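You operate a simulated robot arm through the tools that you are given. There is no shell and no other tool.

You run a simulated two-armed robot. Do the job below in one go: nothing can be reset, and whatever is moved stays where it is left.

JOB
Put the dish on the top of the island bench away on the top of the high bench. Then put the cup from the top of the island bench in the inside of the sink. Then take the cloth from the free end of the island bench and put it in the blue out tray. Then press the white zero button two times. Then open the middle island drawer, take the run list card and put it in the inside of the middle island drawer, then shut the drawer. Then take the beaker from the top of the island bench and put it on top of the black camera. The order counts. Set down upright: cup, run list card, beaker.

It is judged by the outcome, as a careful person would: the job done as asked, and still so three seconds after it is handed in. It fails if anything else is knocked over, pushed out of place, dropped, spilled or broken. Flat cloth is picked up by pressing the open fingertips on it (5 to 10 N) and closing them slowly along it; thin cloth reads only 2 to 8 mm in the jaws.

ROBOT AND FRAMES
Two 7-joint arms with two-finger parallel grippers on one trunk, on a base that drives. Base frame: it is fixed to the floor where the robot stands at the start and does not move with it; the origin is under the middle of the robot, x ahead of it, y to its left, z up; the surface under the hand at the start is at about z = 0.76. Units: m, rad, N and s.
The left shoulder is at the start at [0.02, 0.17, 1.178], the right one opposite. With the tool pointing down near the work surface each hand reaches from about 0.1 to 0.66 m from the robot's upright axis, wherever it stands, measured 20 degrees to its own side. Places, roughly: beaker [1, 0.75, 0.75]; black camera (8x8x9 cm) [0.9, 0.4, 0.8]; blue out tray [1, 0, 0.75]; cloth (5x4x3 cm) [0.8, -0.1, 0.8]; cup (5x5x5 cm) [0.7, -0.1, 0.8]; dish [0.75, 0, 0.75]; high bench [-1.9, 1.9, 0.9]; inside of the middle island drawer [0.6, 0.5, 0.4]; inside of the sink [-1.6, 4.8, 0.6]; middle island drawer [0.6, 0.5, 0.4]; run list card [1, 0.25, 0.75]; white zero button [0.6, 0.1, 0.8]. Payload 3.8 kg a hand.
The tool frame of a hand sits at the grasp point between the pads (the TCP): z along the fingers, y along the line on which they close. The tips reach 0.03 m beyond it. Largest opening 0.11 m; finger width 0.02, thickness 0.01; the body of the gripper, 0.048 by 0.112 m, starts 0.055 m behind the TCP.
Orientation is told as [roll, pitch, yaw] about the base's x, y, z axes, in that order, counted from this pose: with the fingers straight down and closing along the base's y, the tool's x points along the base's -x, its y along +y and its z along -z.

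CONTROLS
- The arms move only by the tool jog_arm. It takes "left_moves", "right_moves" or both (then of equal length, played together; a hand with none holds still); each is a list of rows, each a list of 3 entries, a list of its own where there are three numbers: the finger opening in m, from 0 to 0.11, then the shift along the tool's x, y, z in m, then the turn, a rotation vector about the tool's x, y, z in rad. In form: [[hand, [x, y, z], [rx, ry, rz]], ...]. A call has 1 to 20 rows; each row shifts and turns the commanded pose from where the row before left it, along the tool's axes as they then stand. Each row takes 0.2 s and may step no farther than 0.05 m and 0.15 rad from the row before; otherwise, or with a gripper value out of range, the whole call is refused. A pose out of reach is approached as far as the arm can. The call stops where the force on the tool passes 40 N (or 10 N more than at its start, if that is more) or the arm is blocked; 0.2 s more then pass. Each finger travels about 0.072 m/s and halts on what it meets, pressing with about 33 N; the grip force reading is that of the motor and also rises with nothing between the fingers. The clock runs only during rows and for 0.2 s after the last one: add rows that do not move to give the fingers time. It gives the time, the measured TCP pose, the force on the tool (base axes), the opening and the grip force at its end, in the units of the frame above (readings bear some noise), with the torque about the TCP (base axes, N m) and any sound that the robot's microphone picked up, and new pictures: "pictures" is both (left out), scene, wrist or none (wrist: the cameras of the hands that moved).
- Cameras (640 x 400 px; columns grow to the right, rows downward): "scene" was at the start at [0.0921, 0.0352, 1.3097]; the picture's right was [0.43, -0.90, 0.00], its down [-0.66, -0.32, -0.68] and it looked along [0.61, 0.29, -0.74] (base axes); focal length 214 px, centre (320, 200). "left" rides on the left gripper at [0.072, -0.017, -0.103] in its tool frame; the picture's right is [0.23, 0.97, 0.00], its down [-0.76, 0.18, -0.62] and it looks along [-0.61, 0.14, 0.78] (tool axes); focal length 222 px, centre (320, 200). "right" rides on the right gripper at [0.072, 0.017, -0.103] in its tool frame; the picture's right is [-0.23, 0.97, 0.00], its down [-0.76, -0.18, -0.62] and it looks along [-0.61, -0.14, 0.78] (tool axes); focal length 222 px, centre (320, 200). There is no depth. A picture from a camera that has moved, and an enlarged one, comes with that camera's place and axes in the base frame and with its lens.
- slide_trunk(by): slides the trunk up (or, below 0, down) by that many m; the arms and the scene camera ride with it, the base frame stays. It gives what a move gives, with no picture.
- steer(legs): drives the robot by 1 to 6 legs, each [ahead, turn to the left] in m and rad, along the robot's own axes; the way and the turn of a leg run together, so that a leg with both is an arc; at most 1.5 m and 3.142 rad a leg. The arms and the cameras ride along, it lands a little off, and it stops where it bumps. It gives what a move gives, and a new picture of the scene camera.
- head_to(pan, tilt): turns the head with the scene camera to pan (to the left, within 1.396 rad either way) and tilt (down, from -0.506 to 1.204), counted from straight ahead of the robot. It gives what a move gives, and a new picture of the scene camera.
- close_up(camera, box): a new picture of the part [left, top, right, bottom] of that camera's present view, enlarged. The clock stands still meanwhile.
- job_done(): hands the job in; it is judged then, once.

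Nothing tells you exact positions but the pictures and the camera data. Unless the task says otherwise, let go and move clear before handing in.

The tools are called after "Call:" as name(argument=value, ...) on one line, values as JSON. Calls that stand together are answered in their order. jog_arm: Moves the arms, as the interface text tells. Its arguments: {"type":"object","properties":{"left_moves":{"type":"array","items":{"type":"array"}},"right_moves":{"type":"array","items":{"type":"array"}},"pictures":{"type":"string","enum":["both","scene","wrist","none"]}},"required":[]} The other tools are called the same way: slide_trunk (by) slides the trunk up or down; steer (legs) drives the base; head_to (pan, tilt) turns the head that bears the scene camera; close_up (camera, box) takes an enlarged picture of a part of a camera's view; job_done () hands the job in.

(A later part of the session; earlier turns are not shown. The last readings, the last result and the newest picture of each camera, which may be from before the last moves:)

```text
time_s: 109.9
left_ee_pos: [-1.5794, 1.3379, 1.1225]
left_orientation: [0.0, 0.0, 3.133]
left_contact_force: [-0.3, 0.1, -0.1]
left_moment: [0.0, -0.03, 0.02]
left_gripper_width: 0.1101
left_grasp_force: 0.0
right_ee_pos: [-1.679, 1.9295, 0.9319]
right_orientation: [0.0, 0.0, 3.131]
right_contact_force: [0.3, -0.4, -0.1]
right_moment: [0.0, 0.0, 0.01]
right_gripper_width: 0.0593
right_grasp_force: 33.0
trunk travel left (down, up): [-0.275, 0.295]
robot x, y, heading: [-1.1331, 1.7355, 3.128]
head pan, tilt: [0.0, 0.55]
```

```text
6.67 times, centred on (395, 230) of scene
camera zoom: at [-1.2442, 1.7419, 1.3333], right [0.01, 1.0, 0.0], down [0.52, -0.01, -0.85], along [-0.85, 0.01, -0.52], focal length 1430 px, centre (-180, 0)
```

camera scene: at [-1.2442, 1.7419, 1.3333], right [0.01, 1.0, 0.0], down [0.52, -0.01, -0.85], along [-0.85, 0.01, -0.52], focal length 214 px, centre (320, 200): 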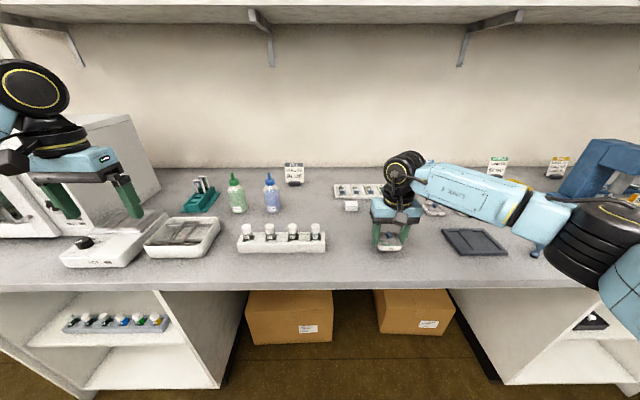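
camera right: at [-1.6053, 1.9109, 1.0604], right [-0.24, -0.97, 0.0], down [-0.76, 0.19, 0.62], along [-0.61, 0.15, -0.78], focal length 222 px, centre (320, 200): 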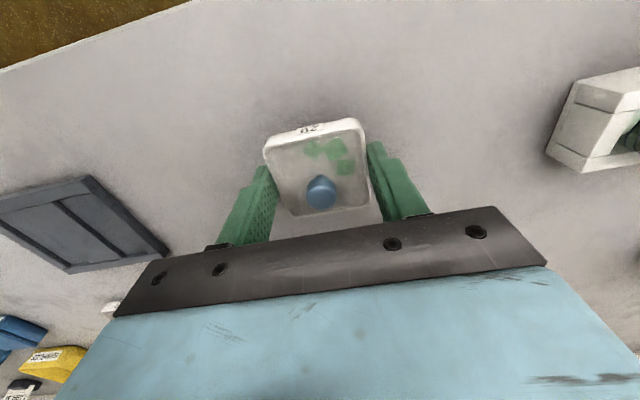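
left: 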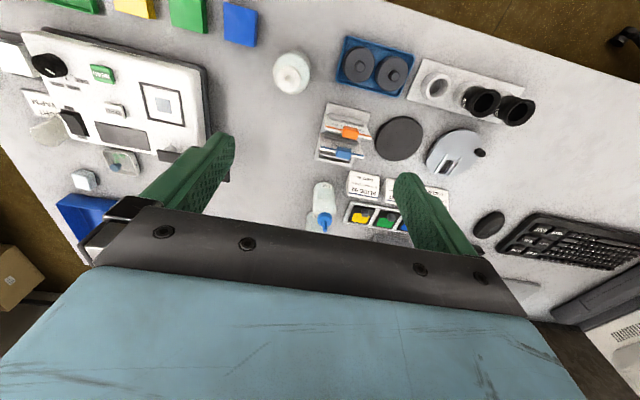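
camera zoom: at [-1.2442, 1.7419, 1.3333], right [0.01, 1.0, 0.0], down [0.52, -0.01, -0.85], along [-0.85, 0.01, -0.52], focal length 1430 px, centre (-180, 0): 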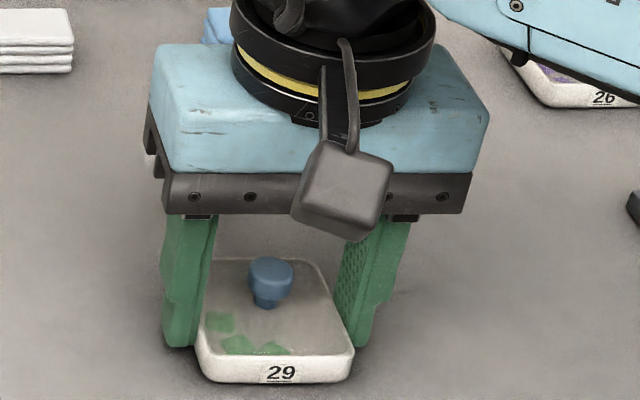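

Almost touching. I'll keep going down 1.5 mm at a time.

Call:
jog_arm(right_moves=[[0.03, [0, 0, 0.0015], [0, 0, 0]], [0.03, [0, 0, 0], [0, 0, 0]]], pictures="none")

Call:
jog_arm(right_moves=[[0.03, [0, 0, 0.0015], [0, 0, 0]], [0.03, [0, 0, 0], [0, 0, 0]]], pictures="none")

Call:
jog_arm(right_moves=[[0.03, [0, 0, 0.001], [0, 0, 0]], [0.03, [0, 0, 0], [0, 0, 0]]], pictures="none")

```text
time_s: 110.5
left_ee_pos: [-1.579, 1.3394, 1.1217]
left_orientation: [0.001, -0.001, 3.131]
left_contact_force: [-0.1, -0.7, 0.4]
left_moment: [0.03, -0.01, 0.0]
left_gripper_width: 0.11
left_grasp_force: 0.1
right_ee_pos: [-1.678, 1.9302, 0.9311]
right_orientation: [0.0, -0.002, 3.131]
right_contact_force: [-0.8, 1.6, 6.6]
right_moment: [0.07, -0.13, 0.03]
right_gripper_width: 0.0592
right_grasp_force: 33.2
trunk travel left (down, up): [-0.275, 0.295]
robot x, y, heading: [-1.1355, 1.7393, 3.132]
head pan, tilt: [0.0, 0.55]
```

```text
time_s: 111.1
left_ee_pos: [-1.5792, 1.3388, 1.1213]
left_orientation: [0.0, -0.002, 3.134]
left_contact_force: [-0.3, -1.0, -0.2]
left_moment: [0.03, 0.02, -0.01]
left_gripper_width: 0.1097
left_grasp_force: 0.1
right_ee_pos: [-1.6787, 1.9284, 0.9311]
right_orientation: [0.002, -0.005, 3.132]
right_contact_force: [-3.5, 2.0, 19.8]
right_moment: [0.16, -0.38, 0.06]
right_gripper_width: 0.0594
right_grasp_force: 33.3
trunk travel left (down, up): [-0.275, 0.295]
robot x, y, heading: [-1.1344, 1.7405, 3.13]
head pan, tilt: [0.0, 0.55]
```

```text
time_s: 111.7
left_ee_pos: [-1.5782, 1.3387, 1.122]
left_orientation: [0.0, -0.001, 3.134]
left_contact_force: [-0.4, 0.7, 0.3]
left_moment: [0.02, 0.01, -0.01]
left_gripper_width: 0.1103
left_grasp_force: 0.0
right_ee_pos: [-1.6775, 1.9289, 0.9317]
right_orientation: [0.001, -0.006, 3.13]
right_contact_force: [-3.0, 3.6, 27.7]
right_moment: [0.12, -0.3, -0.01]
right_gripper_width: 0.0595
right_grasp_force: 33.2
trunk travel left (down, up): [-0.275, 0.295]
robot x, y, heading: [-1.1328, 1.7406, 3.135]
head pan, tilt: [0.0, 0.55]
```

The dish is down on the high bench. I'll relax the pressing, open the fingers and rise straight up.

Call:
jog_arm(right_moves=[[0.03, [0, 0, -0.003], [0, 0, 0]], [0.055, [0, 0, 0], [0, 0, 0]], [0.065, [0, 0, 0], [0, 0, 0]], [0.075, [0, 0, 0], [0, 0, 0]], [0.085, [0, 0, 0], [0, 0, 0]], [0.085, [0, 0, -0.01], [0, 0, 0]], [0.085, [0, 0, -0.02], [0, 0, 0]], [0.085, [0, 0, -0.03], [0, 0, 0]], [0.085, [0, 0, -0.04], [0, 0, 0]], [0.085, [0, 0, -0.04], [0, 0, 0]], [0.085, [0, 0, 0], [0, 0, 0]]], pictures="both")

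Call:
close_up(camera="scene", box=[360, 200, 430, 260])

```text
time_s: 114.1
left_ee_pos: [-1.5798, 1.3394, 1.1221]
left_orientation: [0.0, 0.0, 3.134]
left_contact_force: [0.9, 0.4, 0.2]
left_moment: [-0.03, 0.02, 0.02]
left_gripper_width: 0.1099
left_grasp_force: 0.0
right_ee_pos: [-1.6774, 1.9297, 1.0722]
right_orientation: [0.001, 0.001, 3.13]
right_contact_force: [-0.8, -0.4, 0.1]
right_moment: [-0.01, -0.01, 0.03]
right_gripper_width: 0.085
right_grasp_force: 0.1
trunk travel left (down, up): [-0.275, 0.295]
robot x, y, heading: [-1.1348, 1.7429, 3.127]
head pan, tilt: [0.0, 0.55]
camera scene: at [-1.2444, 1.7421, 1.3333], right [0.01, 1.0, 0.0], down [0.52, -0.01, -0.85], along [-0.85, 0.01, -0.52], focal length 214 px, centre (320, 200)
camera right: at [-1.6054, 1.9113, 1.1743], right [-0.24, -0.97, 0.0], down [-0.76, 0.19, 0.62], along [-0.61, 0.15, -0.78], focal length 222 px, centre (320, 200)
```

scene: 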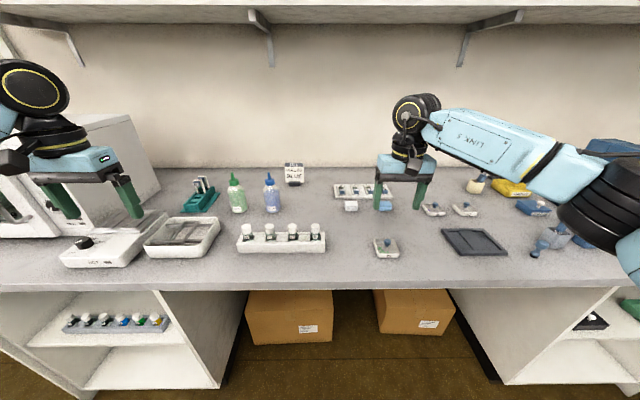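
right: 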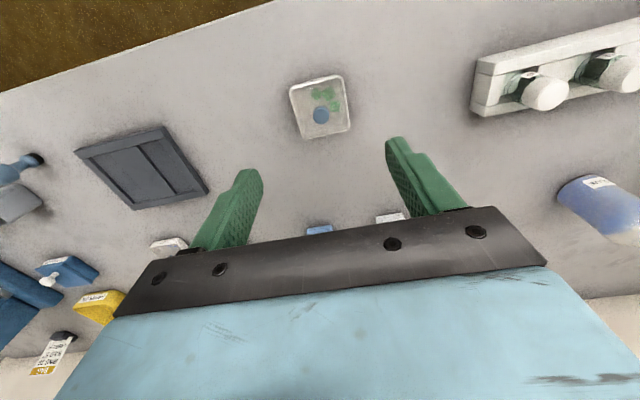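

```text
6.67 times, centred on (395, 230) of scene
camera zoom: at [-1.2444, 1.7421, 1.3333], right [0.01, 1.0, 0.0], down [0.52, -0.01, -0.85], along [-0.85, 0.01, -0.52], focal length 1430 px, centre (-180, 0)
```

zoom: 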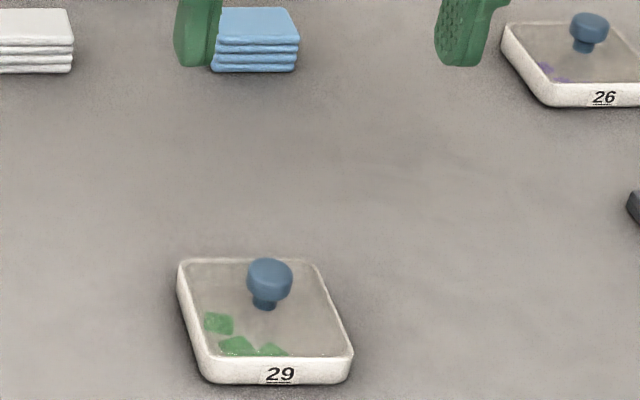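

The dish, lid on, is on the high bench. I'll draw the hand in and drive back to the free end of the island for the cup.

Call:
jog_arm(right_moves=[[0.085, [0.03, 0, -0.01], [0, 0, 0]], [0.085, [0.04, 0.02, -0.02], [0, 0, 0]], [0.085, [0.04, 0.03, 0], [0, 0, 0]], [0.085, [0.02, 0.03, 0], [0, 0, 0]], [0.085, [0, 0, 0], [0, 0, 0]]], pictures="none")

Call:
steer(legs=[[-0.38, 0], [0, 1.571], [1.3, 0], [1.24, 0], [0, 1.571], [1.4, 0]])

Call:
steer(legs=[[0, 1.571]])

Call:
head_to(pan=0.0, tilt=0.8)

```text
time_s: 115.3
left_ee_pos: [-1.58, 1.3391, 1.1221]
left_orientation: [0.0, 0.0, 3.132]
left_contact_force: [0.2, 0.0, -1.1]
left_moment: [-0.03, -0.01, -0.03]
left_gripper_width: 0.1098
left_grasp_force: 0.0
right_ee_pos: [-1.5481, 1.8485, 1.0983]
right_orientation: [0.001, -0.001, 3.131]
right_contact_force: [0.0, -0.1, -1.2]
right_moment: [-0.01, 0.01, -0.02]
right_gripper_width: 0.085
right_grasp_force: 0.1
trunk travel left (down, up): [-0.275, 0.295]
robot x, y, heading: [-1.1363, 1.7408, 3.13]
head pan, tilt: [0.0, 0.55]
```

```text
time_s: 143.9
left_ee_pos: [1.0565, -0.3853, 1.1214]
left_orientation: [0.001, -0.001, 0.018]
left_contact_force: [-0.4, -0.8, 0.2]
left_moment: [0.03, 0.02, -0.01]
left_gripper_width: 0.1101
left_grasp_force: 0.0
right_ee_pos: [1.0393, -0.896, 1.1002]
right_orientation: [0.001, 0.001, 0.013]
right_contact_force: [0.2, -0.2, -0.3]
right_moment: [-0.01, 0.02, 0.0]
right_gripper_width: 0.085
right_grasp_force: 0.1
trunk travel left (down, up): [-0.275, 0.295]
robot x, y, heading: [0.6172, -0.8007, 0.016]
head pan, tilt: [0.0, 0.55]
camera scene: at [0.7302, -0.7949, 1.3333], right [0.02, -1.0, 0.0], down [-0.52, -0.01, -0.85], along [0.85, 0.01, -0.52], focal length 214 px, centre (320, 200)
```

scene: 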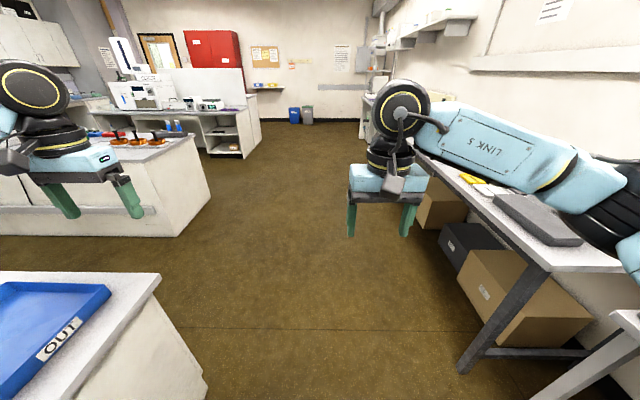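

```text
time_s: 148.2
left_ee_pos: [0.207, -0.3622, 1.1224]
left_orientation: [0.0, 0.001, 1.59]
left_contact_force: [-0.4, 0.2, -0.2]
left_moment: [-0.01, 0.0, -0.04]
left_gripper_width: 0.1099
left_grasp_force: 0.0
right_ee_pos: [0.7167, -0.379, 1.1003]
right_orientation: [0.0, 0.0, 1.588]
right_contact_force: [-1.1, -0.2, -0.1]
right_moment: [-0.03, 0.01, 0.0]
right_gripper_width: 0.0849
right_grasp_force: 0.0
trunk travel left (down, up): [-0.275, 0.295]
robot x, y, heading: [0.6196, -0.7963, 1.589]
head pan, tilt: [0.0, 0.55]
camera scene: at [0.6171, -0.6859, 1.3333], right [1.0, 0.02, 0.0], down [0.01, -0.52, -0.85], along [-0.01, 0.85, -0.52], focal length 214 px, centre (320, 200)
```

scene: 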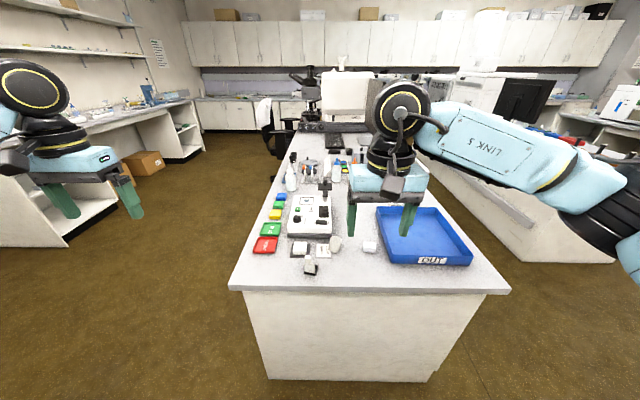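

```text
time_s: 148.9
left_ee_pos: [0.2072, -0.362, 1.1213]
left_orientation: [0.0, -0.001, 1.591]
left_contact_force: [0.3, 0.2, -0.5]
left_moment: [0.04, 0.02, 0.02]
left_gripper_width: 0.1098
left_grasp_force: 0.1
right_ee_pos: [0.7172, -0.378, 1.1001]
right_orientation: [0.0, 0.0, 1.587]
right_contact_force: [0.6, 0.2, -0.1]
right_moment: [-0.02, 0.01, 0.03]
right_gripper_width: 0.0851
right_grasp_force: 0.1
trunk travel left (down, up): [-0.275, 0.295]
robot x, y, heading: [0.6202, -0.7938, 1.592]
head pan, tilt: [0.0, 0.799]
camera scene: at [0.6174, -0.695, 1.312], right [1.0, 0.02, 0.0], down [0.01, -0.72, -0.7], along [-0.01, 0.7, -0.72], focal length 214 px, centre (320, 200)
```

scene: 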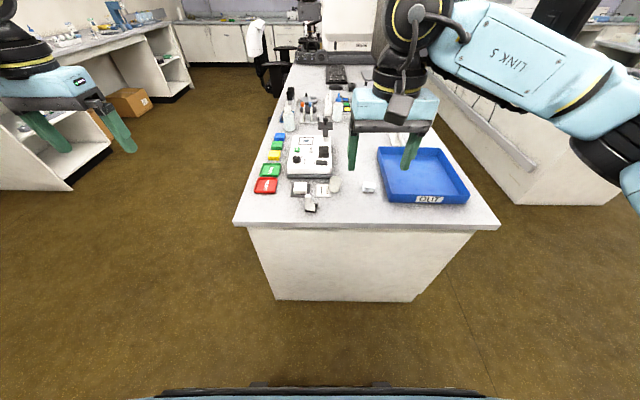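

Back at the free end; the cup stands near [0.665, -0.10] beside the LIGHT/WARM plaque. I'll drive closer and look at it from above.

Call:
steer(legs=[[0.24, 0]])

Call:
close_up(camera="right", box=[200, 0, 520, 200])

Call:
close_up(camera="scene", box=[260, 190, 420, 290])

```text
time_s: 150.7
left_ee_pos: [0.2019, -0.12, 1.1208]
left_orientation: [0.0, 0.0, 1.59]
left_contact_force: [0.8, 0.2, 0.1]
left_moment: [-0.01, -0.01, 0.04]
left_gripper_width: 0.1102
left_grasp_force: 0.0
right_ee_pos: [0.7126, -0.1358, 1.0985]
right_orientation: [-0.001, -0.001, 1.588]
right_contact_force: [-0.4, -0.2, -0.1]
right_moment: [0.02, 0.01, 0.01]
right_gripper_width: 0.0851
right_grasp_force: 0.0
trunk travel left (down, up): [-0.275, 0.295]
robot x, y, heading: [0.6182, -0.5573, 1.592]
head pan, tilt: [0.0, 0.799]
camera scene: at [0.6131, -0.4525, 1.3119], right [1.0, 0.02, 0.0], down [0.01, -0.72, -0.7], along [-0.01, 0.7, -0.72], focal length 214 px, centre (320, 200)
```

scene: 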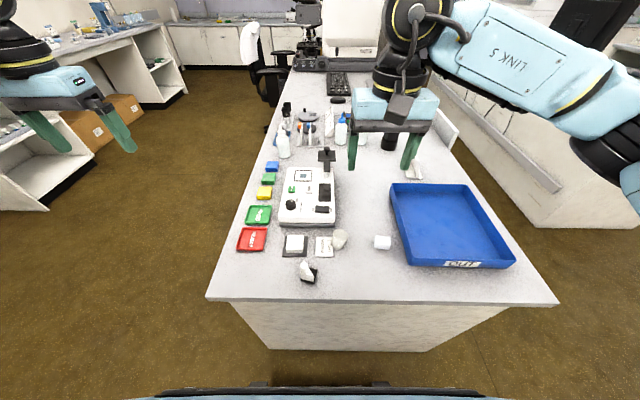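

```text
2.00 times, centred on (360, 100) of right
camera zoom: at [0.6975, -0.2096, 1.2024], right [-0.98, 0.21, 0.0], down [0.16, 0.76, 0.62], along [0.13, 0.61, -0.78], focal length 444 px, centre (240, 400)
```

zoom: 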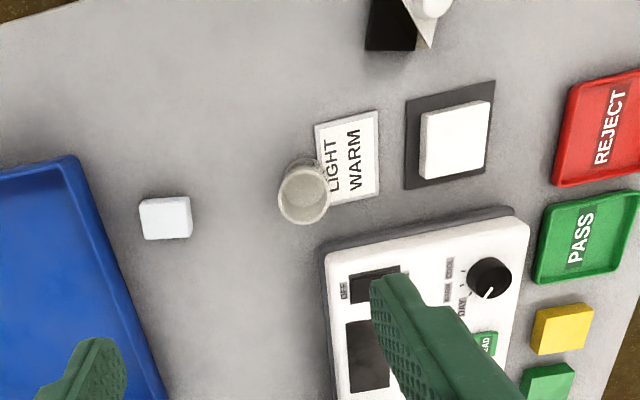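

```text
4.00 times, centred on (340, 240) of scene
camera zoom: at [0.6131, -0.4525, 1.3119], right [1.0, 0.02, 0.0], down [0.01, -0.72, -0.7], along [-0.01, 0.7, -0.72], focal length 858 px, centre (240, 40)
```

zoom: 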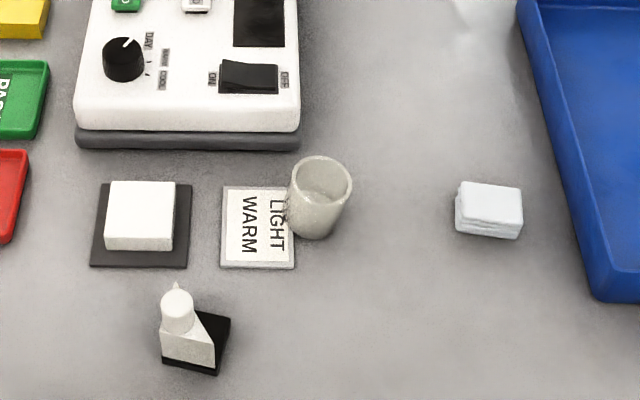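

The cup is a tapered, frosted cup at about [0.666, -0.103], rim ~5 cm wide. I'll move above it and check alignment before descending.

Call:
jog_arm(right_moves=[[0.085, [-0.017, 0.023, 0.02], [0, 0, 0]], [0.085, [-0.0166, 0.0234, 0.03], [0, 0, 0]], [0.085, [0, 0, 0.05], [0, 0, 0]], [0.085, [0, 0, 0.05], [0, 0, 0]], [0.085, [0, 0, 0.03], [0, 0, 0]], [0.085, [0, 0, 0], [0, 0, 0]]], pictures="wrist")

Call:
close_up(camera="scene", box=[290, 190, 400, 260])

```text
time_s: 152.1
left_ee_pos: [0.2019, -0.1207, 1.1212]
left_orientation: [0.0, 0.0, 1.589]
left_contact_force: [0.2, 0.1, -0.8]
left_moment: [-0.01, 0.01, 0.04]
left_gripper_width: 0.11
left_grasp_force: 0.1
right_ee_pos: [0.6656, -0.1037, 0.9191]
right_orientation: [-0.002, 0.0, 1.589]
right_contact_force: [0.1, -0.5, -0.3]
right_moment: [-0.01, 0.05, 0.01]
right_gripper_width: 0.0848
right_grasp_force: 0.1
trunk travel left (down, up): [-0.275, 0.295]
robot x, y, heading: [0.6143, -0.5551, 1.589]
head pan, tilt: [0.0, 0.799]
camera right: at [0.6508, -0.1783, 1.0219], right [-0.98, 0.21, 0.0], down [0.16, 0.76, 0.62], along [0.13, 0.61, -0.78], focal length 222 px, centre (320, 200)
```

right: 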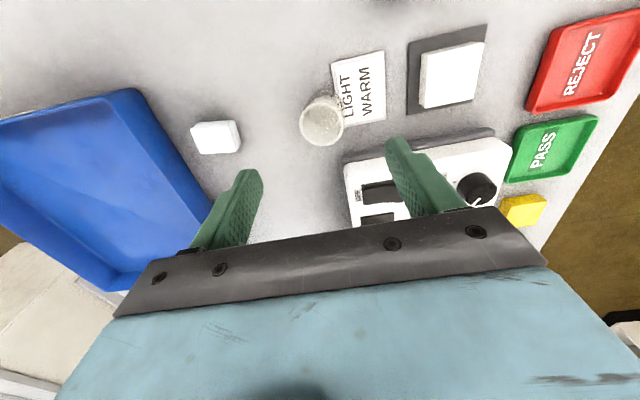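

```text
5.71 times, centred on (345, 225) of scene
camera zoom: at [0.6131, -0.4534, 1.312], right [1.0, 0.02, 0.0], down [0.01, -0.72, -0.7], along [-0.01, 0.7, -0.72], focal length 1226 px, centre (177, 57)
```

zoom: 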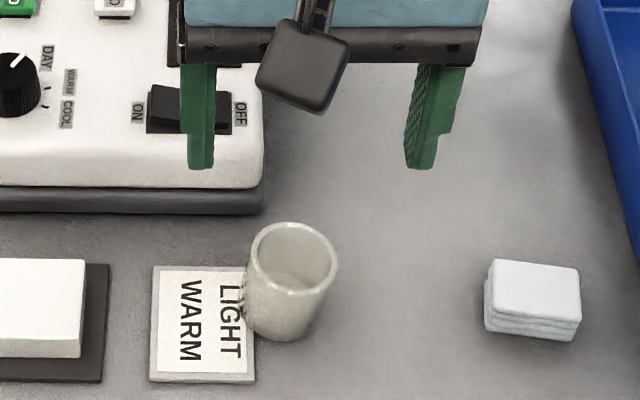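

Alignment is good; cup centre at about [0.665, -0.106]. I'll descend so the tips pass the rim and stop above the plaque.

Call:
jog_arm(right_moves=[[0.085, [0.0025, 0, 0.03], [0, 0, 0]], [0.085, [0, 0, 0.03], [0, 0, 0]], [0.085, [0, 0, 0.025], [0, 0, 0]], [0.085, [0, 0, 0.02], [0, 0, 0]], [0.085, [0, 0, 0.011], [0, 0, 0]], [0.085, [0, 0, 0], [0, 0, 0]]], pictures="wrist")

Call:
close_up(camera="scene", box=[290, 190, 400, 260])

```text
time_s: 153.5
left_ee_pos: [0.2029, -0.1207, 1.1217]
left_orientation: [0.0, -0.001, 1.589]
left_contact_force: [-0.1, -0.7, -0.5]
left_moment: [0.0, 0.01, -0.03]
left_gripper_width: 0.1098
left_grasp_force: 0.1
right_ee_pos: [0.6666, -0.1074, 0.8025]
right_orientation: [0.0, 0.001, 1.591]
right_contact_force: [-0.1, -0.6, 0.0]
right_moment: [0.03, 0.0, -0.02]
right_gripper_width: 0.0852
right_grasp_force: 0.0
trunk travel left (down, up): [-0.275, 0.295]
robot x, y, heading: [0.6139, -0.5553, 1.591]
head pan, tilt: [0.0, 0.799]
camera right: at [0.6508, -0.1805, 0.9061], right [-0.98, 0.21, 0.0], down [0.16, 0.76, 0.62], along [0.13, 0.61, -0.78], focal length 222 px, centre (320, 200)
```

right: 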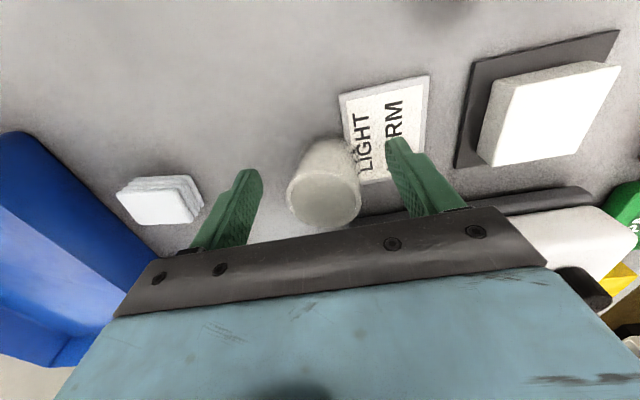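

```text
5.71 times, centred on (345, 225) of scene
camera zoom: at [0.6132, -0.4533, 1.3119], right [1.0, 0.02, 0.0], down [0.01, -0.72, -0.7], along [-0.01, 0.7, -0.72], focal length 1226 px, centre (177, 57)
```

zoom: 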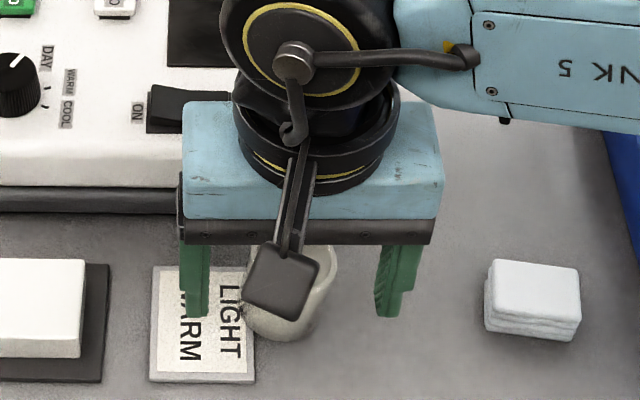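

The cup is centred between the fingers. I'll close gently and test-lift.

Call:
jog_arm(right_moves=[[0.065, [0, 0, 0], [0, 0, 0]], [0.055, [0, 0, 0], [0, 0, 0]], [0.05, [0, 0, 0], [0, 0, 0]], [0.045, [0, 0, 0], [0, 0, 0]], [0.04, [0, 0, 0], [0, 0, 0]], [0.035, [0, 0, 0], [0, 0, 0]], [0.03, [0, 0, 0], [0, 0, 0]]], pictures="wrist")

```text
time_s: 155.1
left_ee_pos: [0.2023, -0.1213, 1.1206]
left_orientation: [0.0, -0.001, 1.592]
left_contact_force: [0.0, -0.2, -0.3]
left_moment: [0.01, 0.0, 0.0]
left_gripper_width: 0.11
left_grasp_force: 0.1
right_ee_pos: [0.6669, -0.1058, 0.8045]
right_orientation: [-0.001, -0.002, 1.589]
right_contact_force: [0.0, 0.7, 3.0]
right_moment: [0.03, 0.1, 0.0]
right_gripper_width: 0.0415
right_grasp_force: 33.0
trunk travel left (down, up): [-0.275, 0.295]
robot x, y, heading: [0.6179, -0.5538, 1.591]
head pan, tilt: [0.0, 0.799]
camera right: at [0.6508, -0.1803, 0.9066], right [-0.98, 0.21, 0.0], down [0.16, 0.76, 0.62], along [0.13, 0.61, -0.78], focal length 222 px, centre (320, 200)
```

right: 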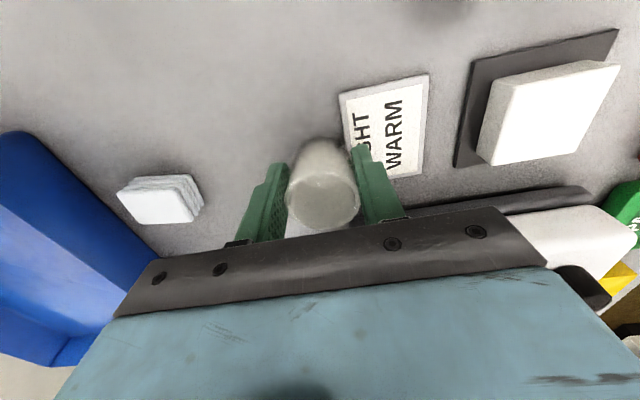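

The cup is gripped at 0.0415 m. I'll lift slowly and verify.

Call:
jog_arm(right_moves=[[0.02, [0, 0, -0.003], [0, 0, 0]], [0.02, [0, 0, -0.006], [0, 0, 0]], [0.02, [0, 0, -0.01], [0, 0, 0]], [0.02, [0, 0, -0.01], [0, 0, 0]], [0.02, [0, 0, -0.01], [0, 0, 0]], [0.02, [0, 0, -0.006], [0, 0, 0]], [0.02, [0, 0, 0], [0, 0, 0]]], pictures="wrist")

Call:
close_up(camera="scene", box=[290, 190, 400, 260])

```text
time_s: 156.7
left_ee_pos: [0.2038, -0.1208, 1.1211]
left_orientation: [0.0, 0.0, 1.59]
left_contact_force: [0.4, -0.2, 0.3]
left_moment: [0.0, -0.02, 0.01]
left_gripper_width: 0.1099
left_grasp_force: 0.0
right_ee_pos: [0.6656, -0.1063, 0.8477]
right_orientation: [-0.001, -0.001, 1.588]
right_contact_force: [0.0, -0.1, 0.2]
right_moment: [-0.03, 0.0, -0.01]
right_gripper_width: 0.0419
right_grasp_force: 32.8
trunk travel left (down, up): [-0.275, 0.295]
robot x, y, heading: [0.6177, -0.5551, 1.587]
head pan, tilt: [0.0, 0.799]
camera right: at [0.6508, -0.1803, 0.9515], right [-0.98, 0.21, 0.0], down [0.16, 0.76, 0.62], along [0.13, 0.61, -0.78], focal length 222 px, centre (320, 200)
```

right: 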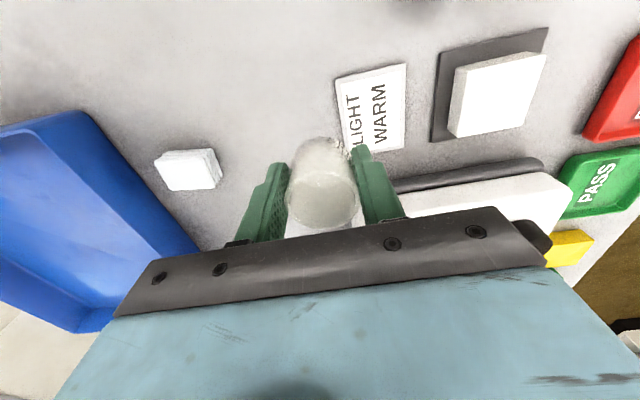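

```text
5.71 times, centred on (345, 225) of scene
camera zoom: at [0.6132, -0.4533, 1.3119], right [1.0, 0.02, 0.0], down [0.01, -0.72, -0.7], along [-0.01, 0.7, -0.72], focal length 1226 px, centre (177, 57)
```

zoom: 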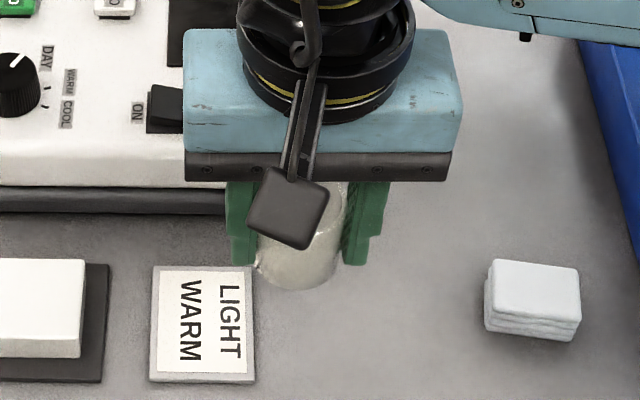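

The cup is up and upright in the jaws. I'll raise it to about z≈1.06 and then drive off toward the sink.

Call:
jog_arm(right_moves=[[0.02, [0, 0, -0.006], [0, 0, 0]], [0.02, [0, 0, -0.012], [0, 0, 0]], [0.02, [0, 0, -0.016], [0, 0, 0]], [0.02, [0, 0, -0.018], [0, 0, 0]], [0.02, [0, 0, -0.018], [0, 0, 0]], [0.02, [0, 0, -0.018], [0, 0, 0]], [0.02, [0, 0, -0.018], [0, 0, 0]], [0.02, [0, 0, -0.018], [0, 0, 0]], [0.02, [0, 0, -0.018], [0, 0, 0]], [0.02, [0, 0, -0.018], [0, 0, 0]], [0.02, [0, 0, -0.018], [0, 0, 0]], [0.02, [0, 0, -0.014], [0, 0, 0]], [0.02, [0, 0, -0.01], [0, 0, 0]], [0.02, [0, 0, -0.005], [0, 0, 0]], [0.02, [0, 0, 0], [0, 0, 0]]], pictures="both")

```text
time_s: 159.9
left_ee_pos: [0.2019, -0.1206, 1.1214]
left_orientation: [0.002, 0.0, 1.59]
left_contact_force: [0.4, 0.0, -1.1]
left_moment: [0.02, -0.01, -0.02]
left_gripper_width: 0.1098
left_grasp_force: 0.2
right_ee_pos: [0.6662, -0.1063, 1.0558]
right_orientation: [0.0, 0.0, 1.589]
right_contact_force: [0.2, 0.5, -0.5]
right_moment: [0.04, -0.02, -0.01]
right_gripper_width: 0.0422
right_grasp_force: 33.1
trunk travel left (down, up): [-0.275, 0.295]
robot x, y, heading: [0.6159, -0.5516, 1.586]
head pan, tilt: [0.0, 0.799]
camera scene: at [0.6132, -0.4533, 1.3119], right [1.0, 0.02, 0.0], down [0.01, -0.72, -0.7], along [-0.01, 0.7, -0.72], focal length 214 px, centre (320, 200)
camera right: at [0.6513, -0.1801, 1.1589], right [-0.98, 0.21, 0.0], down [0.16, 0.76, 0.62], along [0.13, 0.61, -0.78], focal length 222 px, centre (320, 200)
```

scene: 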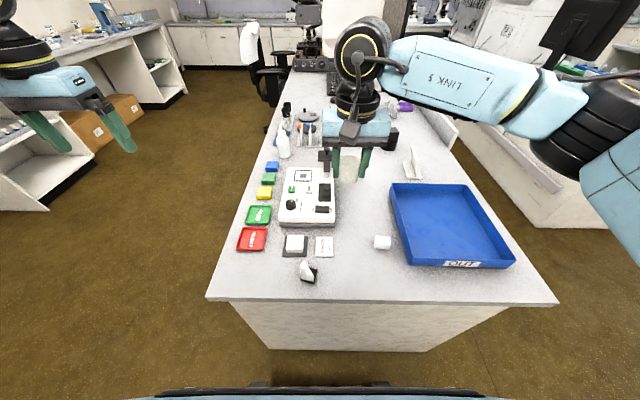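
right: 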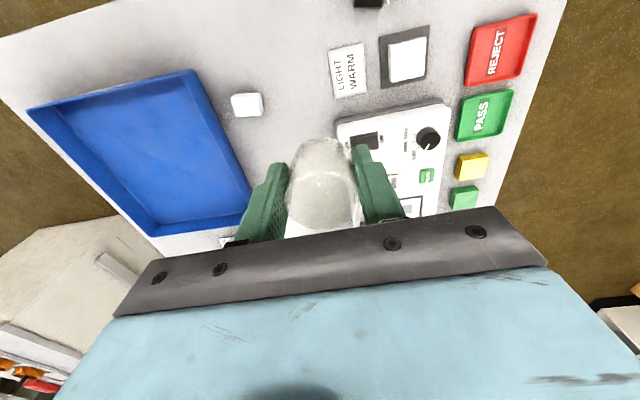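

The cup is secure. I'll back off, go round the island corner and head up the aisle toward the sink at the far wall.

Call:
steer(legs=[[-0.3, 0], [0, 1.571], [1.35, 0], [0, -1.59], [1.45, 0], [1.45, 0]])

Call:
head_to(pan=0.3, tilt=0.4)

```text
time_s: 189.7
left_ee_pos: [-1.1367, 2.4409, 1.1224]
left_orientation: [0.0, 0.002, 1.573]
left_contact_force: [-0.1, 0.8, 0.4]
left_moment: [0.0, 0.03, -0.01]
left_gripper_width: 0.1098
left_grasp_force: 0.0
right_ee_pos: [-0.6721, 2.4472, 1.055]
right_orientation: [-0.001, 0.0, 1.57]
right_contact_force: [0.1, 0.4, 0.4]
right_moment: [0.02, 0.03, 0.0]
right_gripper_width: 0.0419
right_grasp_force: 32.8
trunk travel left (down, up): [-0.275, 0.295]
robot x, y, heading: [-0.7314, 2.0018, 1.571]
head pan, tilt: [0.0, 0.799]
camera scene: at [-0.7311, 2.1018, 1.3119], right [1.0, 0.0, 0.0], down [0.0, -0.72, -0.7], along [0.0, 0.7, -0.72], focal length 214 px, centre (320, 200)
```

scene: 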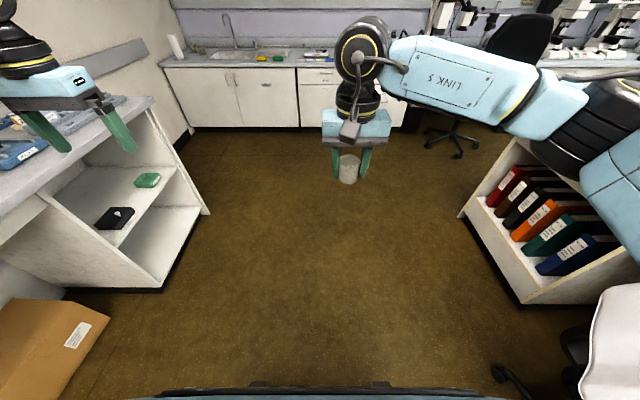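

```text
time_s: 190.5
left_ee_pos: [-1.1362, 2.4405, 1.1215]
left_orientation: [0.0, 0.001, 1.572]
left_contact_force: [0.1, 0.3, -0.2]
left_moment: [0.0, 0.03, 0.01]
left_gripper_width: 0.1101
left_grasp_force: 0.1
right_ee_pos: [-0.6711, 2.4481, 1.0562]
right_orientation: [0.0, -0.001, 1.571]
right_contact_force: [0.1, -0.4, 0.0]
right_moment: [0.0, -0.02, 0.03]
right_gripper_width: 0.0419
right_grasp_force: 32.8
trunk travel left (down, up): [-0.275, 0.295]
robot x, y, heading: [-0.7315, 2.0014, 1.573]
head pan, tilt: [0.3, 0.4]
camera scene: at [-0.7585, 2.1095, 1.347], right [0.96, 0.3, 0.0], down [0.12, -0.37, -0.92], along [-0.27, 0.88, -0.39], focal length 214 px, centre (320, 200)
```

scene: 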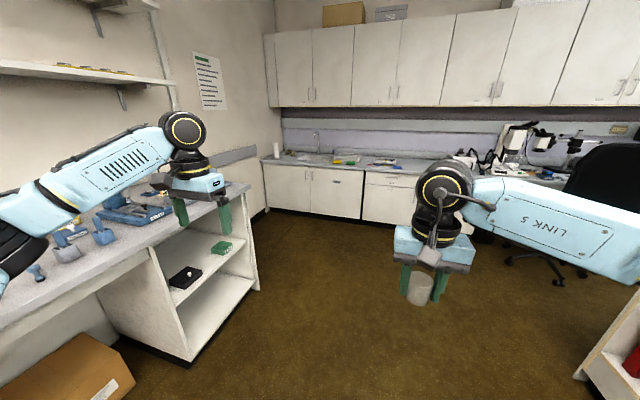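

I can see the sink with its faucet at the far-left counter. I'll drive on and angle toward it for a closer look.

Call:
steer(legs=[[1.2, 0], [0, 0.45], [0.45, 0]])

Call:
head_to(pan=0.0, tilt=0.6)

```text
time_s: 200.3
left_ee_pos: [-1.4746, 3.8419, 1.1206]
left_orientation: [0.0, -0.001, 2.015]
left_contact_force: [-0.2, -0.7, 0.1]
left_moment: [0.0, 0.02, -0.03]
left_gripper_width: 0.1101
left_grasp_force: 0.0
right_ee_pos: [-1.0569, 4.0453, 1.0554]
right_orientation: [0.0, 0.001, 2.012]
right_contact_force: [-0.1, 0.7, 0.1]
right_moment: [-0.03, -0.03, 0.0]
right_gripper_width: 0.0417
right_grasp_force: 33.4
trunk travel left (down, up): [-0.275, 0.295]
robot x, y, heading: [-0.9154, 3.6131, 2.014]
head pan, tilt: [0.3, 0.4]
camera scene: at [-0.9911, 3.7037, 1.347], right [0.74, 0.68, 0.0], down [0.26, -0.29, -0.92], along [-0.62, 0.68, -0.39], focal length 214 px, centre (320, 200)
```

scene: 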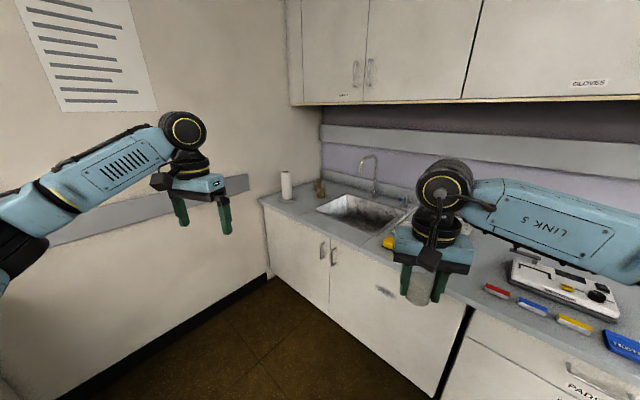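

```text
time_s: 201.1
left_ee_pos: [-1.4748, 3.841, 1.1215]
left_orientation: [-0.001, 0.0, 2.016]
left_contact_force: [0.2, 0.1, 0.1]
left_moment: [0.06, -0.02, 0.01]
left_gripper_width: 0.1099
left_grasp_force: 0.0
right_ee_pos: [-1.0569, 4.0468, 1.0563]
right_orientation: [-0.001, 0.0, 2.013]
right_contact_force: [-0.5, -0.7, -0.1]
right_moment: [-0.03, 0.0, -0.01]
right_gripper_width: 0.0418
right_grasp_force: 32.5
trunk travel left (down, up): [-0.275, 0.295]
robot x, y, heading: [-0.9185, 3.6152, 2.011]
head pan, tilt: [0.0, 0.6]
camera scene: at [-0.9661, 3.7148, 1.3288], right [0.9, 0.43, 0.0], down [0.24, -0.51, -0.83], along [-0.35, 0.75, -0.56], focal length 214 px, centre (320, 200)
```

scene: 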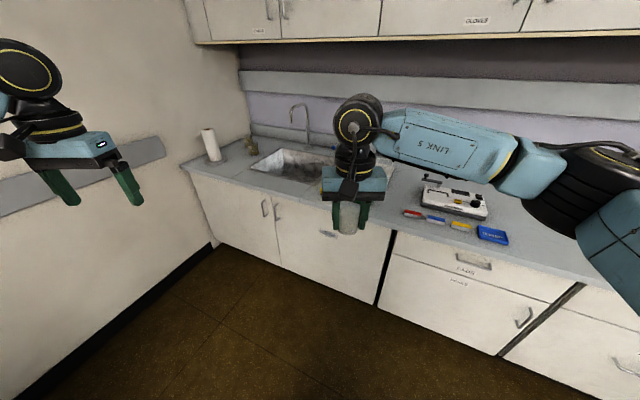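

The sink basin spans roughly x -1.85…-1.42, y 4.60…4.95. I'll zoom in on it.

Call:
close_up(camera="scene", box=[180, 90, 400, 230])

Call:
head_to(pan=0.35, tilt=0.5)

Call:
close_up(camera="scene", box=[300, 120, 460, 260])

```text
2.86 times, centred on (290, 160) of scene
camera zoom: at [-0.9661, 3.7148, 1.3288], right [0.9, 0.43, 0.0], down [0.24, -0.51, -0.83], along [-0.35, 0.75, -0.56], focal length 613 px, centre (406, 314)
```

zoom: 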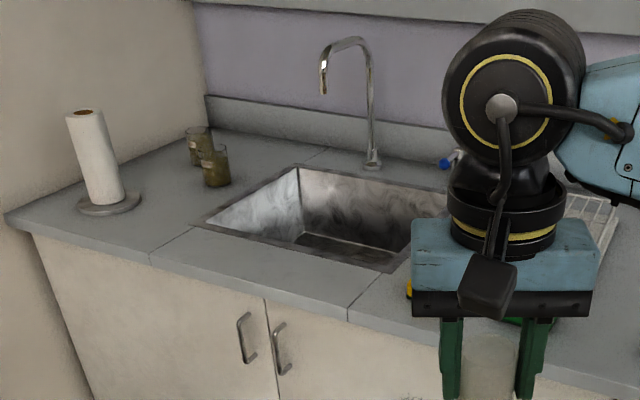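

```text
time_s: 201.9
left_ee_pos: [-1.4754, 3.8405, 1.1202]
left_orientation: [-0.001, 0.0, 2.016]
left_contact_force: [0.1, 1.0, -0.3]
left_moment: [0.02, -0.01, -0.02]
left_gripper_width: 0.1101
left_grasp_force: 0.0
right_ee_pos: [-1.0567, 4.0456, 1.0558]
right_orientation: [0.0, 0.0, 2.013]
right_contact_force: [0.8, 0.1, 0.3]
right_moment: [0.02, -0.02, -0.02]
right_gripper_width: 0.0416
right_grasp_force: 32.9
trunk travel left (down, up): [-0.275, 0.295]
robot x, y, heading: [-0.9166, 3.6166, 2.013]
head pan, tilt: [0.351, 0.499]
camera scene: at [-0.993, 3.6988, 1.3379], right [0.7, 0.71, 0.0], down [0.34, -0.34, -0.88], along [-0.63, 0.62, -0.48], focal length 214 px, centre (320, 200)
```

scene: 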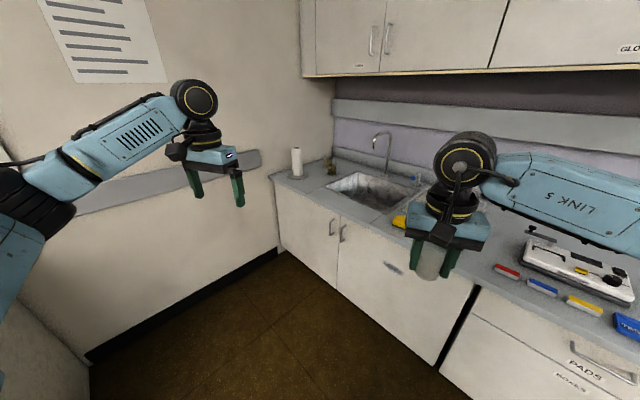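

```text
2.86 times, centred on (380, 190) of scene
camera zoom: at [-0.993, 3.6988, 1.3379], right [0.7, 0.71, 0.0], down [0.34, -0.34, -0.88], along [-0.63, 0.62, -0.48], focal length 613 px, centre (149, 229)
```

zoom: 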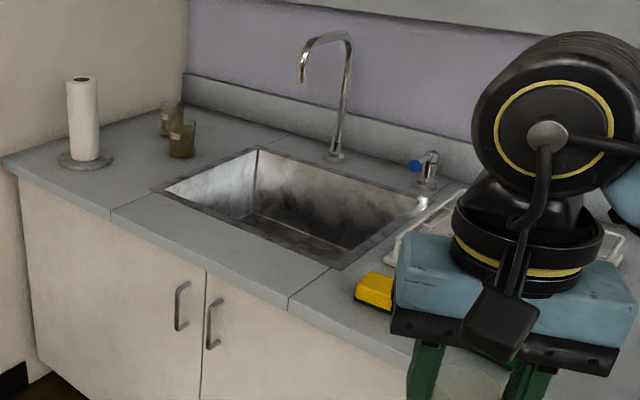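

The basin's front-right part is free; the faucet spout is over x≈-1.7. I'll pull the left hand in for clearance, then position the base squarely in front of the sink.

Call:
jog_arm(left_moves=[[0.11, [0.03, 0, 0], [0, 0, 0]], [0.11, [0.04, 0, 0], [0, 0, 0]], [0.11, [0.04, 0, 0], [0, 0, 0]], [0.11, [0.02, 0, 0], [0, 0, 0]]], pictures="none")

Call:
steer(legs=[[0, 0.674], [0.63, 0], [0, -1.116]])

Call:
head_to(pan=0.0, tilt=0.8)

```text
time_s: 202.9
left_ee_pos: [-1.4177, 3.723, 1.1217]
left_orientation: [0.001, -0.002, 2.016]
left_contact_force: [0.1, 0.4, -0.3]
left_moment: [0.02, 0.01, -0.02]
left_gripper_width: 0.1099
left_grasp_force: 0.1
right_ee_pos: [-1.0572, 4.0457, 1.0554]
right_orientation: [0.0, 0.0, 2.014]
right_contact_force: [-0.6, 0.5, -0.4]
right_moment: [0.02, -0.01, 0.0]
right_gripper_width: 0.0418
right_grasp_force: 33.4
trunk travel left (down, up): [-0.275, 0.295]
robot x, y, heading: [-0.919, 3.615, 2.013]
head pan, tilt: [0.351, 0.499]
```

```text
time_s: 211.1
left_ee_pos: [-1.892, 4.1928, 1.1213]
left_orientation: [0.001, 0.0, 1.583]
left_contact_force: [0.2, -0.6, 0.5]
left_moment: [0.01, 0.0, 0.05]
left_gripper_width: 0.11
left_grasp_force: 0.1
right_ee_pos: [-1.4293, 4.3345, 1.0552]
right_orientation: [0.002, -0.001, 1.581]
right_contact_force: [-0.9, 0.5, 0.2]
right_moment: [0.03, 0.03, -0.04]
right_gripper_width: 0.0417
right_grasp_force: 32.4
trunk travel left (down, up): [-0.275, 0.295]
robot x, y, heading: [-1.4822, 3.8826, 1.583]
head pan, tilt: [0.351, 0.499]
camera scene: at [-1.5164, 3.9922, 1.3379], right [0.94, 0.35, 0.0], down [0.17, -0.45, -0.88], along [-0.31, 0.82, -0.48], focal length 214 px, centre (320, 200)
```

scene: 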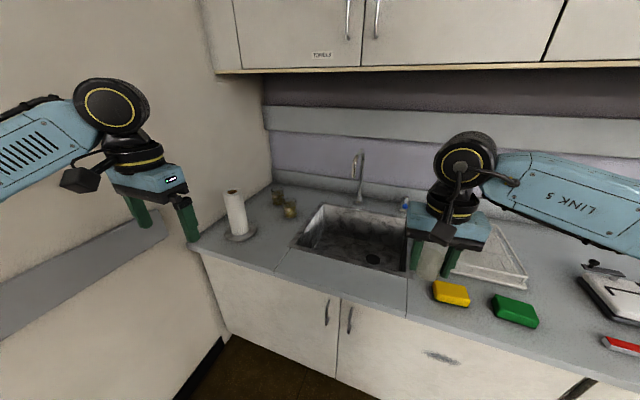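

```text
time_s: 211.9
left_ee_pos: [-1.8921, 4.1944, 1.1206]
left_orientation: [0.0, -0.002, 1.582]
left_contact_force: [-0.6, 0.2, -0.1]
left_moment: [-0.01, 0.01, 0.03]
left_gripper_width: 0.11
left_grasp_force: 0.1
right_ee_pos: [-1.4282, 4.3346, 1.0557]
right_orientation: [0.0, -0.001, 1.581]
right_contact_force: [-1.1, -0.4, 0.9]
right_moment: [0.0, -0.01, -0.04]
right_gripper_width: 0.0419
right_grasp_force: 33.0
trunk travel left (down, up): [-0.275, 0.295]
robot x, y, heading: [-1.4831, 3.8829, 1.579]
head pan, tilt: [0.0, 0.799]
camera scene: at [-1.4854, 3.9876, 1.312], right [1.0, 0.01, 0.0], down [0.01, -0.72, -0.7], along [-0.01, 0.7, -0.72], focal length 214 px, centre (320, 200)
```

scene: 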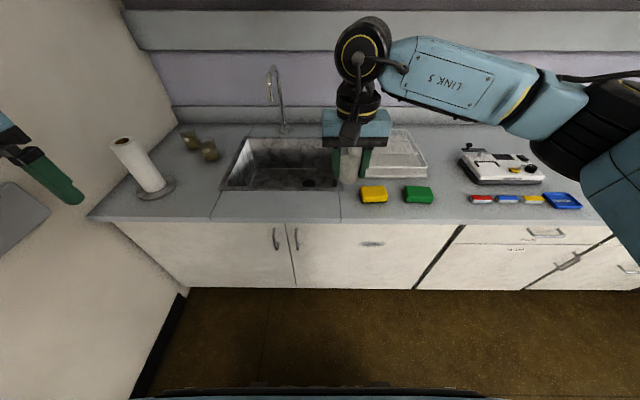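

The basin is x -1.85…-1.42, y 4.59…4.95, with the drain near [-1.55, 4.80]. I'll lower the trunk a little to stay under the wall cabinets, then drive in.

Call:
slide_trunk(by=-0.12)

Call:
steer(legs=[[0.29, 0]])

Call:
close_up(camera="right", box=[0, 0, 640, 400])

```text
time_s: 213.4
left_ee_pos: [-1.8931, 4.1941, 1.0018]
left_orientation: [0.003, 0.002, 1.584]
left_contact_force: [-0.2, 0.1, -0.5]
left_moment: [0.01, 0.03, 0.0]
left_gripper_width: 0.11
left_grasp_force: 0.1
right_ee_pos: [-1.4296, 4.3335, 0.9358]
right_orientation: [0.0, 0.0, 1.581]
right_contact_force: [0.6, 0.1, -0.7]
right_moment: [-0.01, 0.0, -0.01]
right_gripper_width: 0.0418
right_grasp_force: 32.7
trunk travel left (down, up): [-0.155, 0.415]
robot x, y, heading: [-1.4831, 3.8838, 1.581]
head pan, tilt: [0.0, 0.799]
```

```text
time_s: 215.4
left_ee_pos: [-1.8963, 4.484, 1.0014]
left_orientation: [0.001, 0.0, 1.585]
left_contact_force: [0.4, -0.2, 0.5]
left_moment: [0.02, 0.01, -0.01]
left_gripper_width: 0.1099
left_grasp_force: 0.0
right_ee_pos: [-1.434, 4.6247, 0.9352]
right_orientation: [0.0, -0.001, 1.583]
right_contact_force: [0.7, 0.6, -1.3]
right_moment: [0.02, -0.03, -0.03]
right_gripper_width: 0.0418
right_grasp_force: 32.9
trunk travel left (down, up): [-0.155, 0.415]
robot x, y, heading: [-1.4885, 4.1758, 1.583]
head pan, tilt: [0.0, 0.799]
camera scene: at [-1.4888, 4.2787, 1.1919], right [1.0, 0.01, 0.0], down [0.01, -0.72, -0.7], along [-0.01, 0.7, -0.72], focal length 214 px, centre (320, 200)
```

scene: 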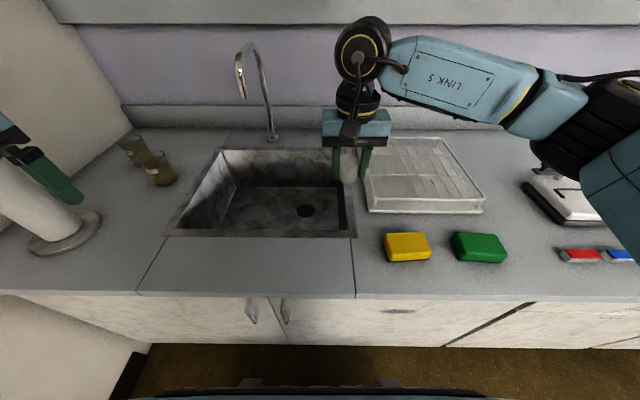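

```text
1.00 times, centred on (320, 200) of right (not enlarged: the box is as wide or as high as the picture)
camera zoom: at [-1.4492, 4.5517, 1.0386], right [-0.98, 0.21, 0.0], down [0.17, 0.76, 0.62], along [0.13, 0.61, -0.78], focal length 222 px, centre (320, 200)
```

zoom: 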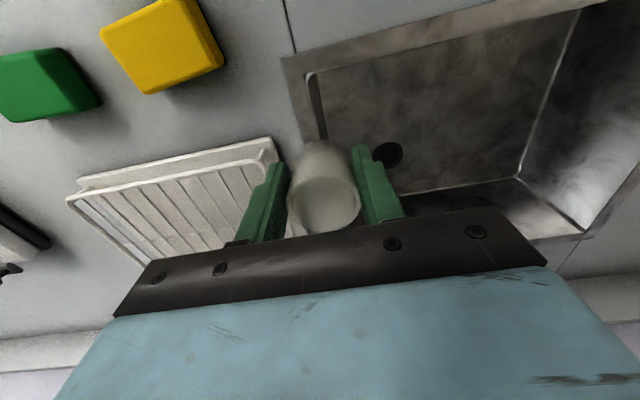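

The drain is near [-1.55, 4.80] and the front of the basin is free. I'll move the cup over [-1.57, 4.70] and lower it partway into the basin.

Call:
jog_arm(right_moves=[[0.02, [-0.006, 0.01, 0], [0, 0, 0]], [0.02, [-0.01, 0.017, 0], [0, 0, 0]], [0.02, [-0.01, 0.018, 0], [0, 0, 0]], [0.02, [-0.01, 0.018, 0], [0, 0, 0]], [0.02, [-0.01, 0.018, 0], [0, 0, 0]], [0.02, [-0.01, 0.018, 0], [0, 0, 0]], [0.02, [-0.01, 0.018, 0], [0, 0, 0]], [0.02, [-0.011, 0.018, 0.005], [0, 0, 0]], [0.02, [0, 0, 0.012], [0, 0, 0]], [0.02, [0, 0, 0.018], [0, 0, 0]], [0.02, [0, 0, 0.02], [0, 0, 0]], [0.02, [0, 0, 0.02], [0, 0, 0]], [0.02, [0, 0, 0.02], [0, 0, 0]], [0.02, [0, 0, 0.02], [0, 0, 0]], [0.02, [0, 0, 0.02], [0, 0, 0]], [0.02, [0, 0, 0.015], [0, 0, 0]], [0.02, [0, 0, 0.01], [0, 0, 0]], [0.02, [0, 0, 0], [0, 0, 0]]], pictures="both")

```text
time_s: 219.2
left_ee_pos: [-1.8964, 4.483, 1.0009]
left_orientation: [0.0, 0.0, 1.585]
left_contact_force: [0.6, -0.7, 0.0]
left_moment: [0.0, -0.02, -0.02]
left_gripper_width: 0.1103
left_grasp_force: 0.1
right_ee_pos: [-1.5691, 4.7012, 0.7753]
right_orientation: [0.002, -0.001, 1.583]
right_contact_force: [0.4, 0.1, -0.6]
right_moment: [0.0, -0.03, 0.02]
right_gripper_width: 0.0417
right_grasp_force: 32.7
trunk travel left (down, up): [-0.155, 0.415]
robot x, y, heading: [-1.4844, 4.1729, 1.586]
head pan, tilt: [0.0, 0.799]
camera scene: at [-1.4888, 4.2782, 1.1919], right [1.0, 0.01, 0.0], down [0.01, -0.72, -0.7], along [-0.01, 0.7, -0.72], focal length 214 px, centre (320, 200)
camera right: at [-1.585, 4.6267, 0.8784], right [-0.98, 0.21, 0.0], down [0.17, 0.76, 0.62], along [0.13, 0.61, -0.78], focal length 222 px, centre (320, 200)
```

scene: 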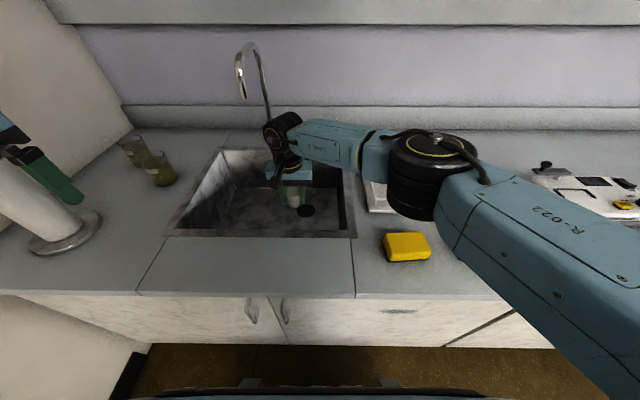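
right: 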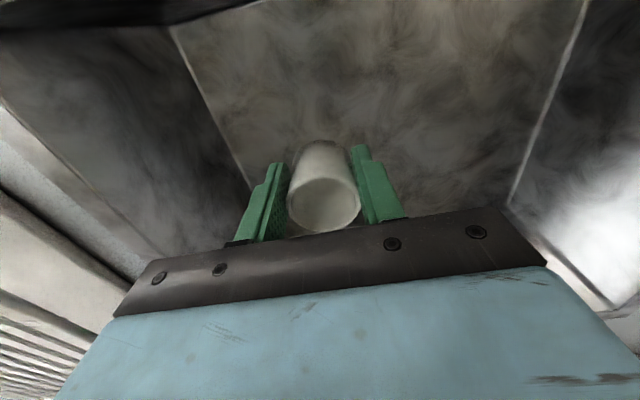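

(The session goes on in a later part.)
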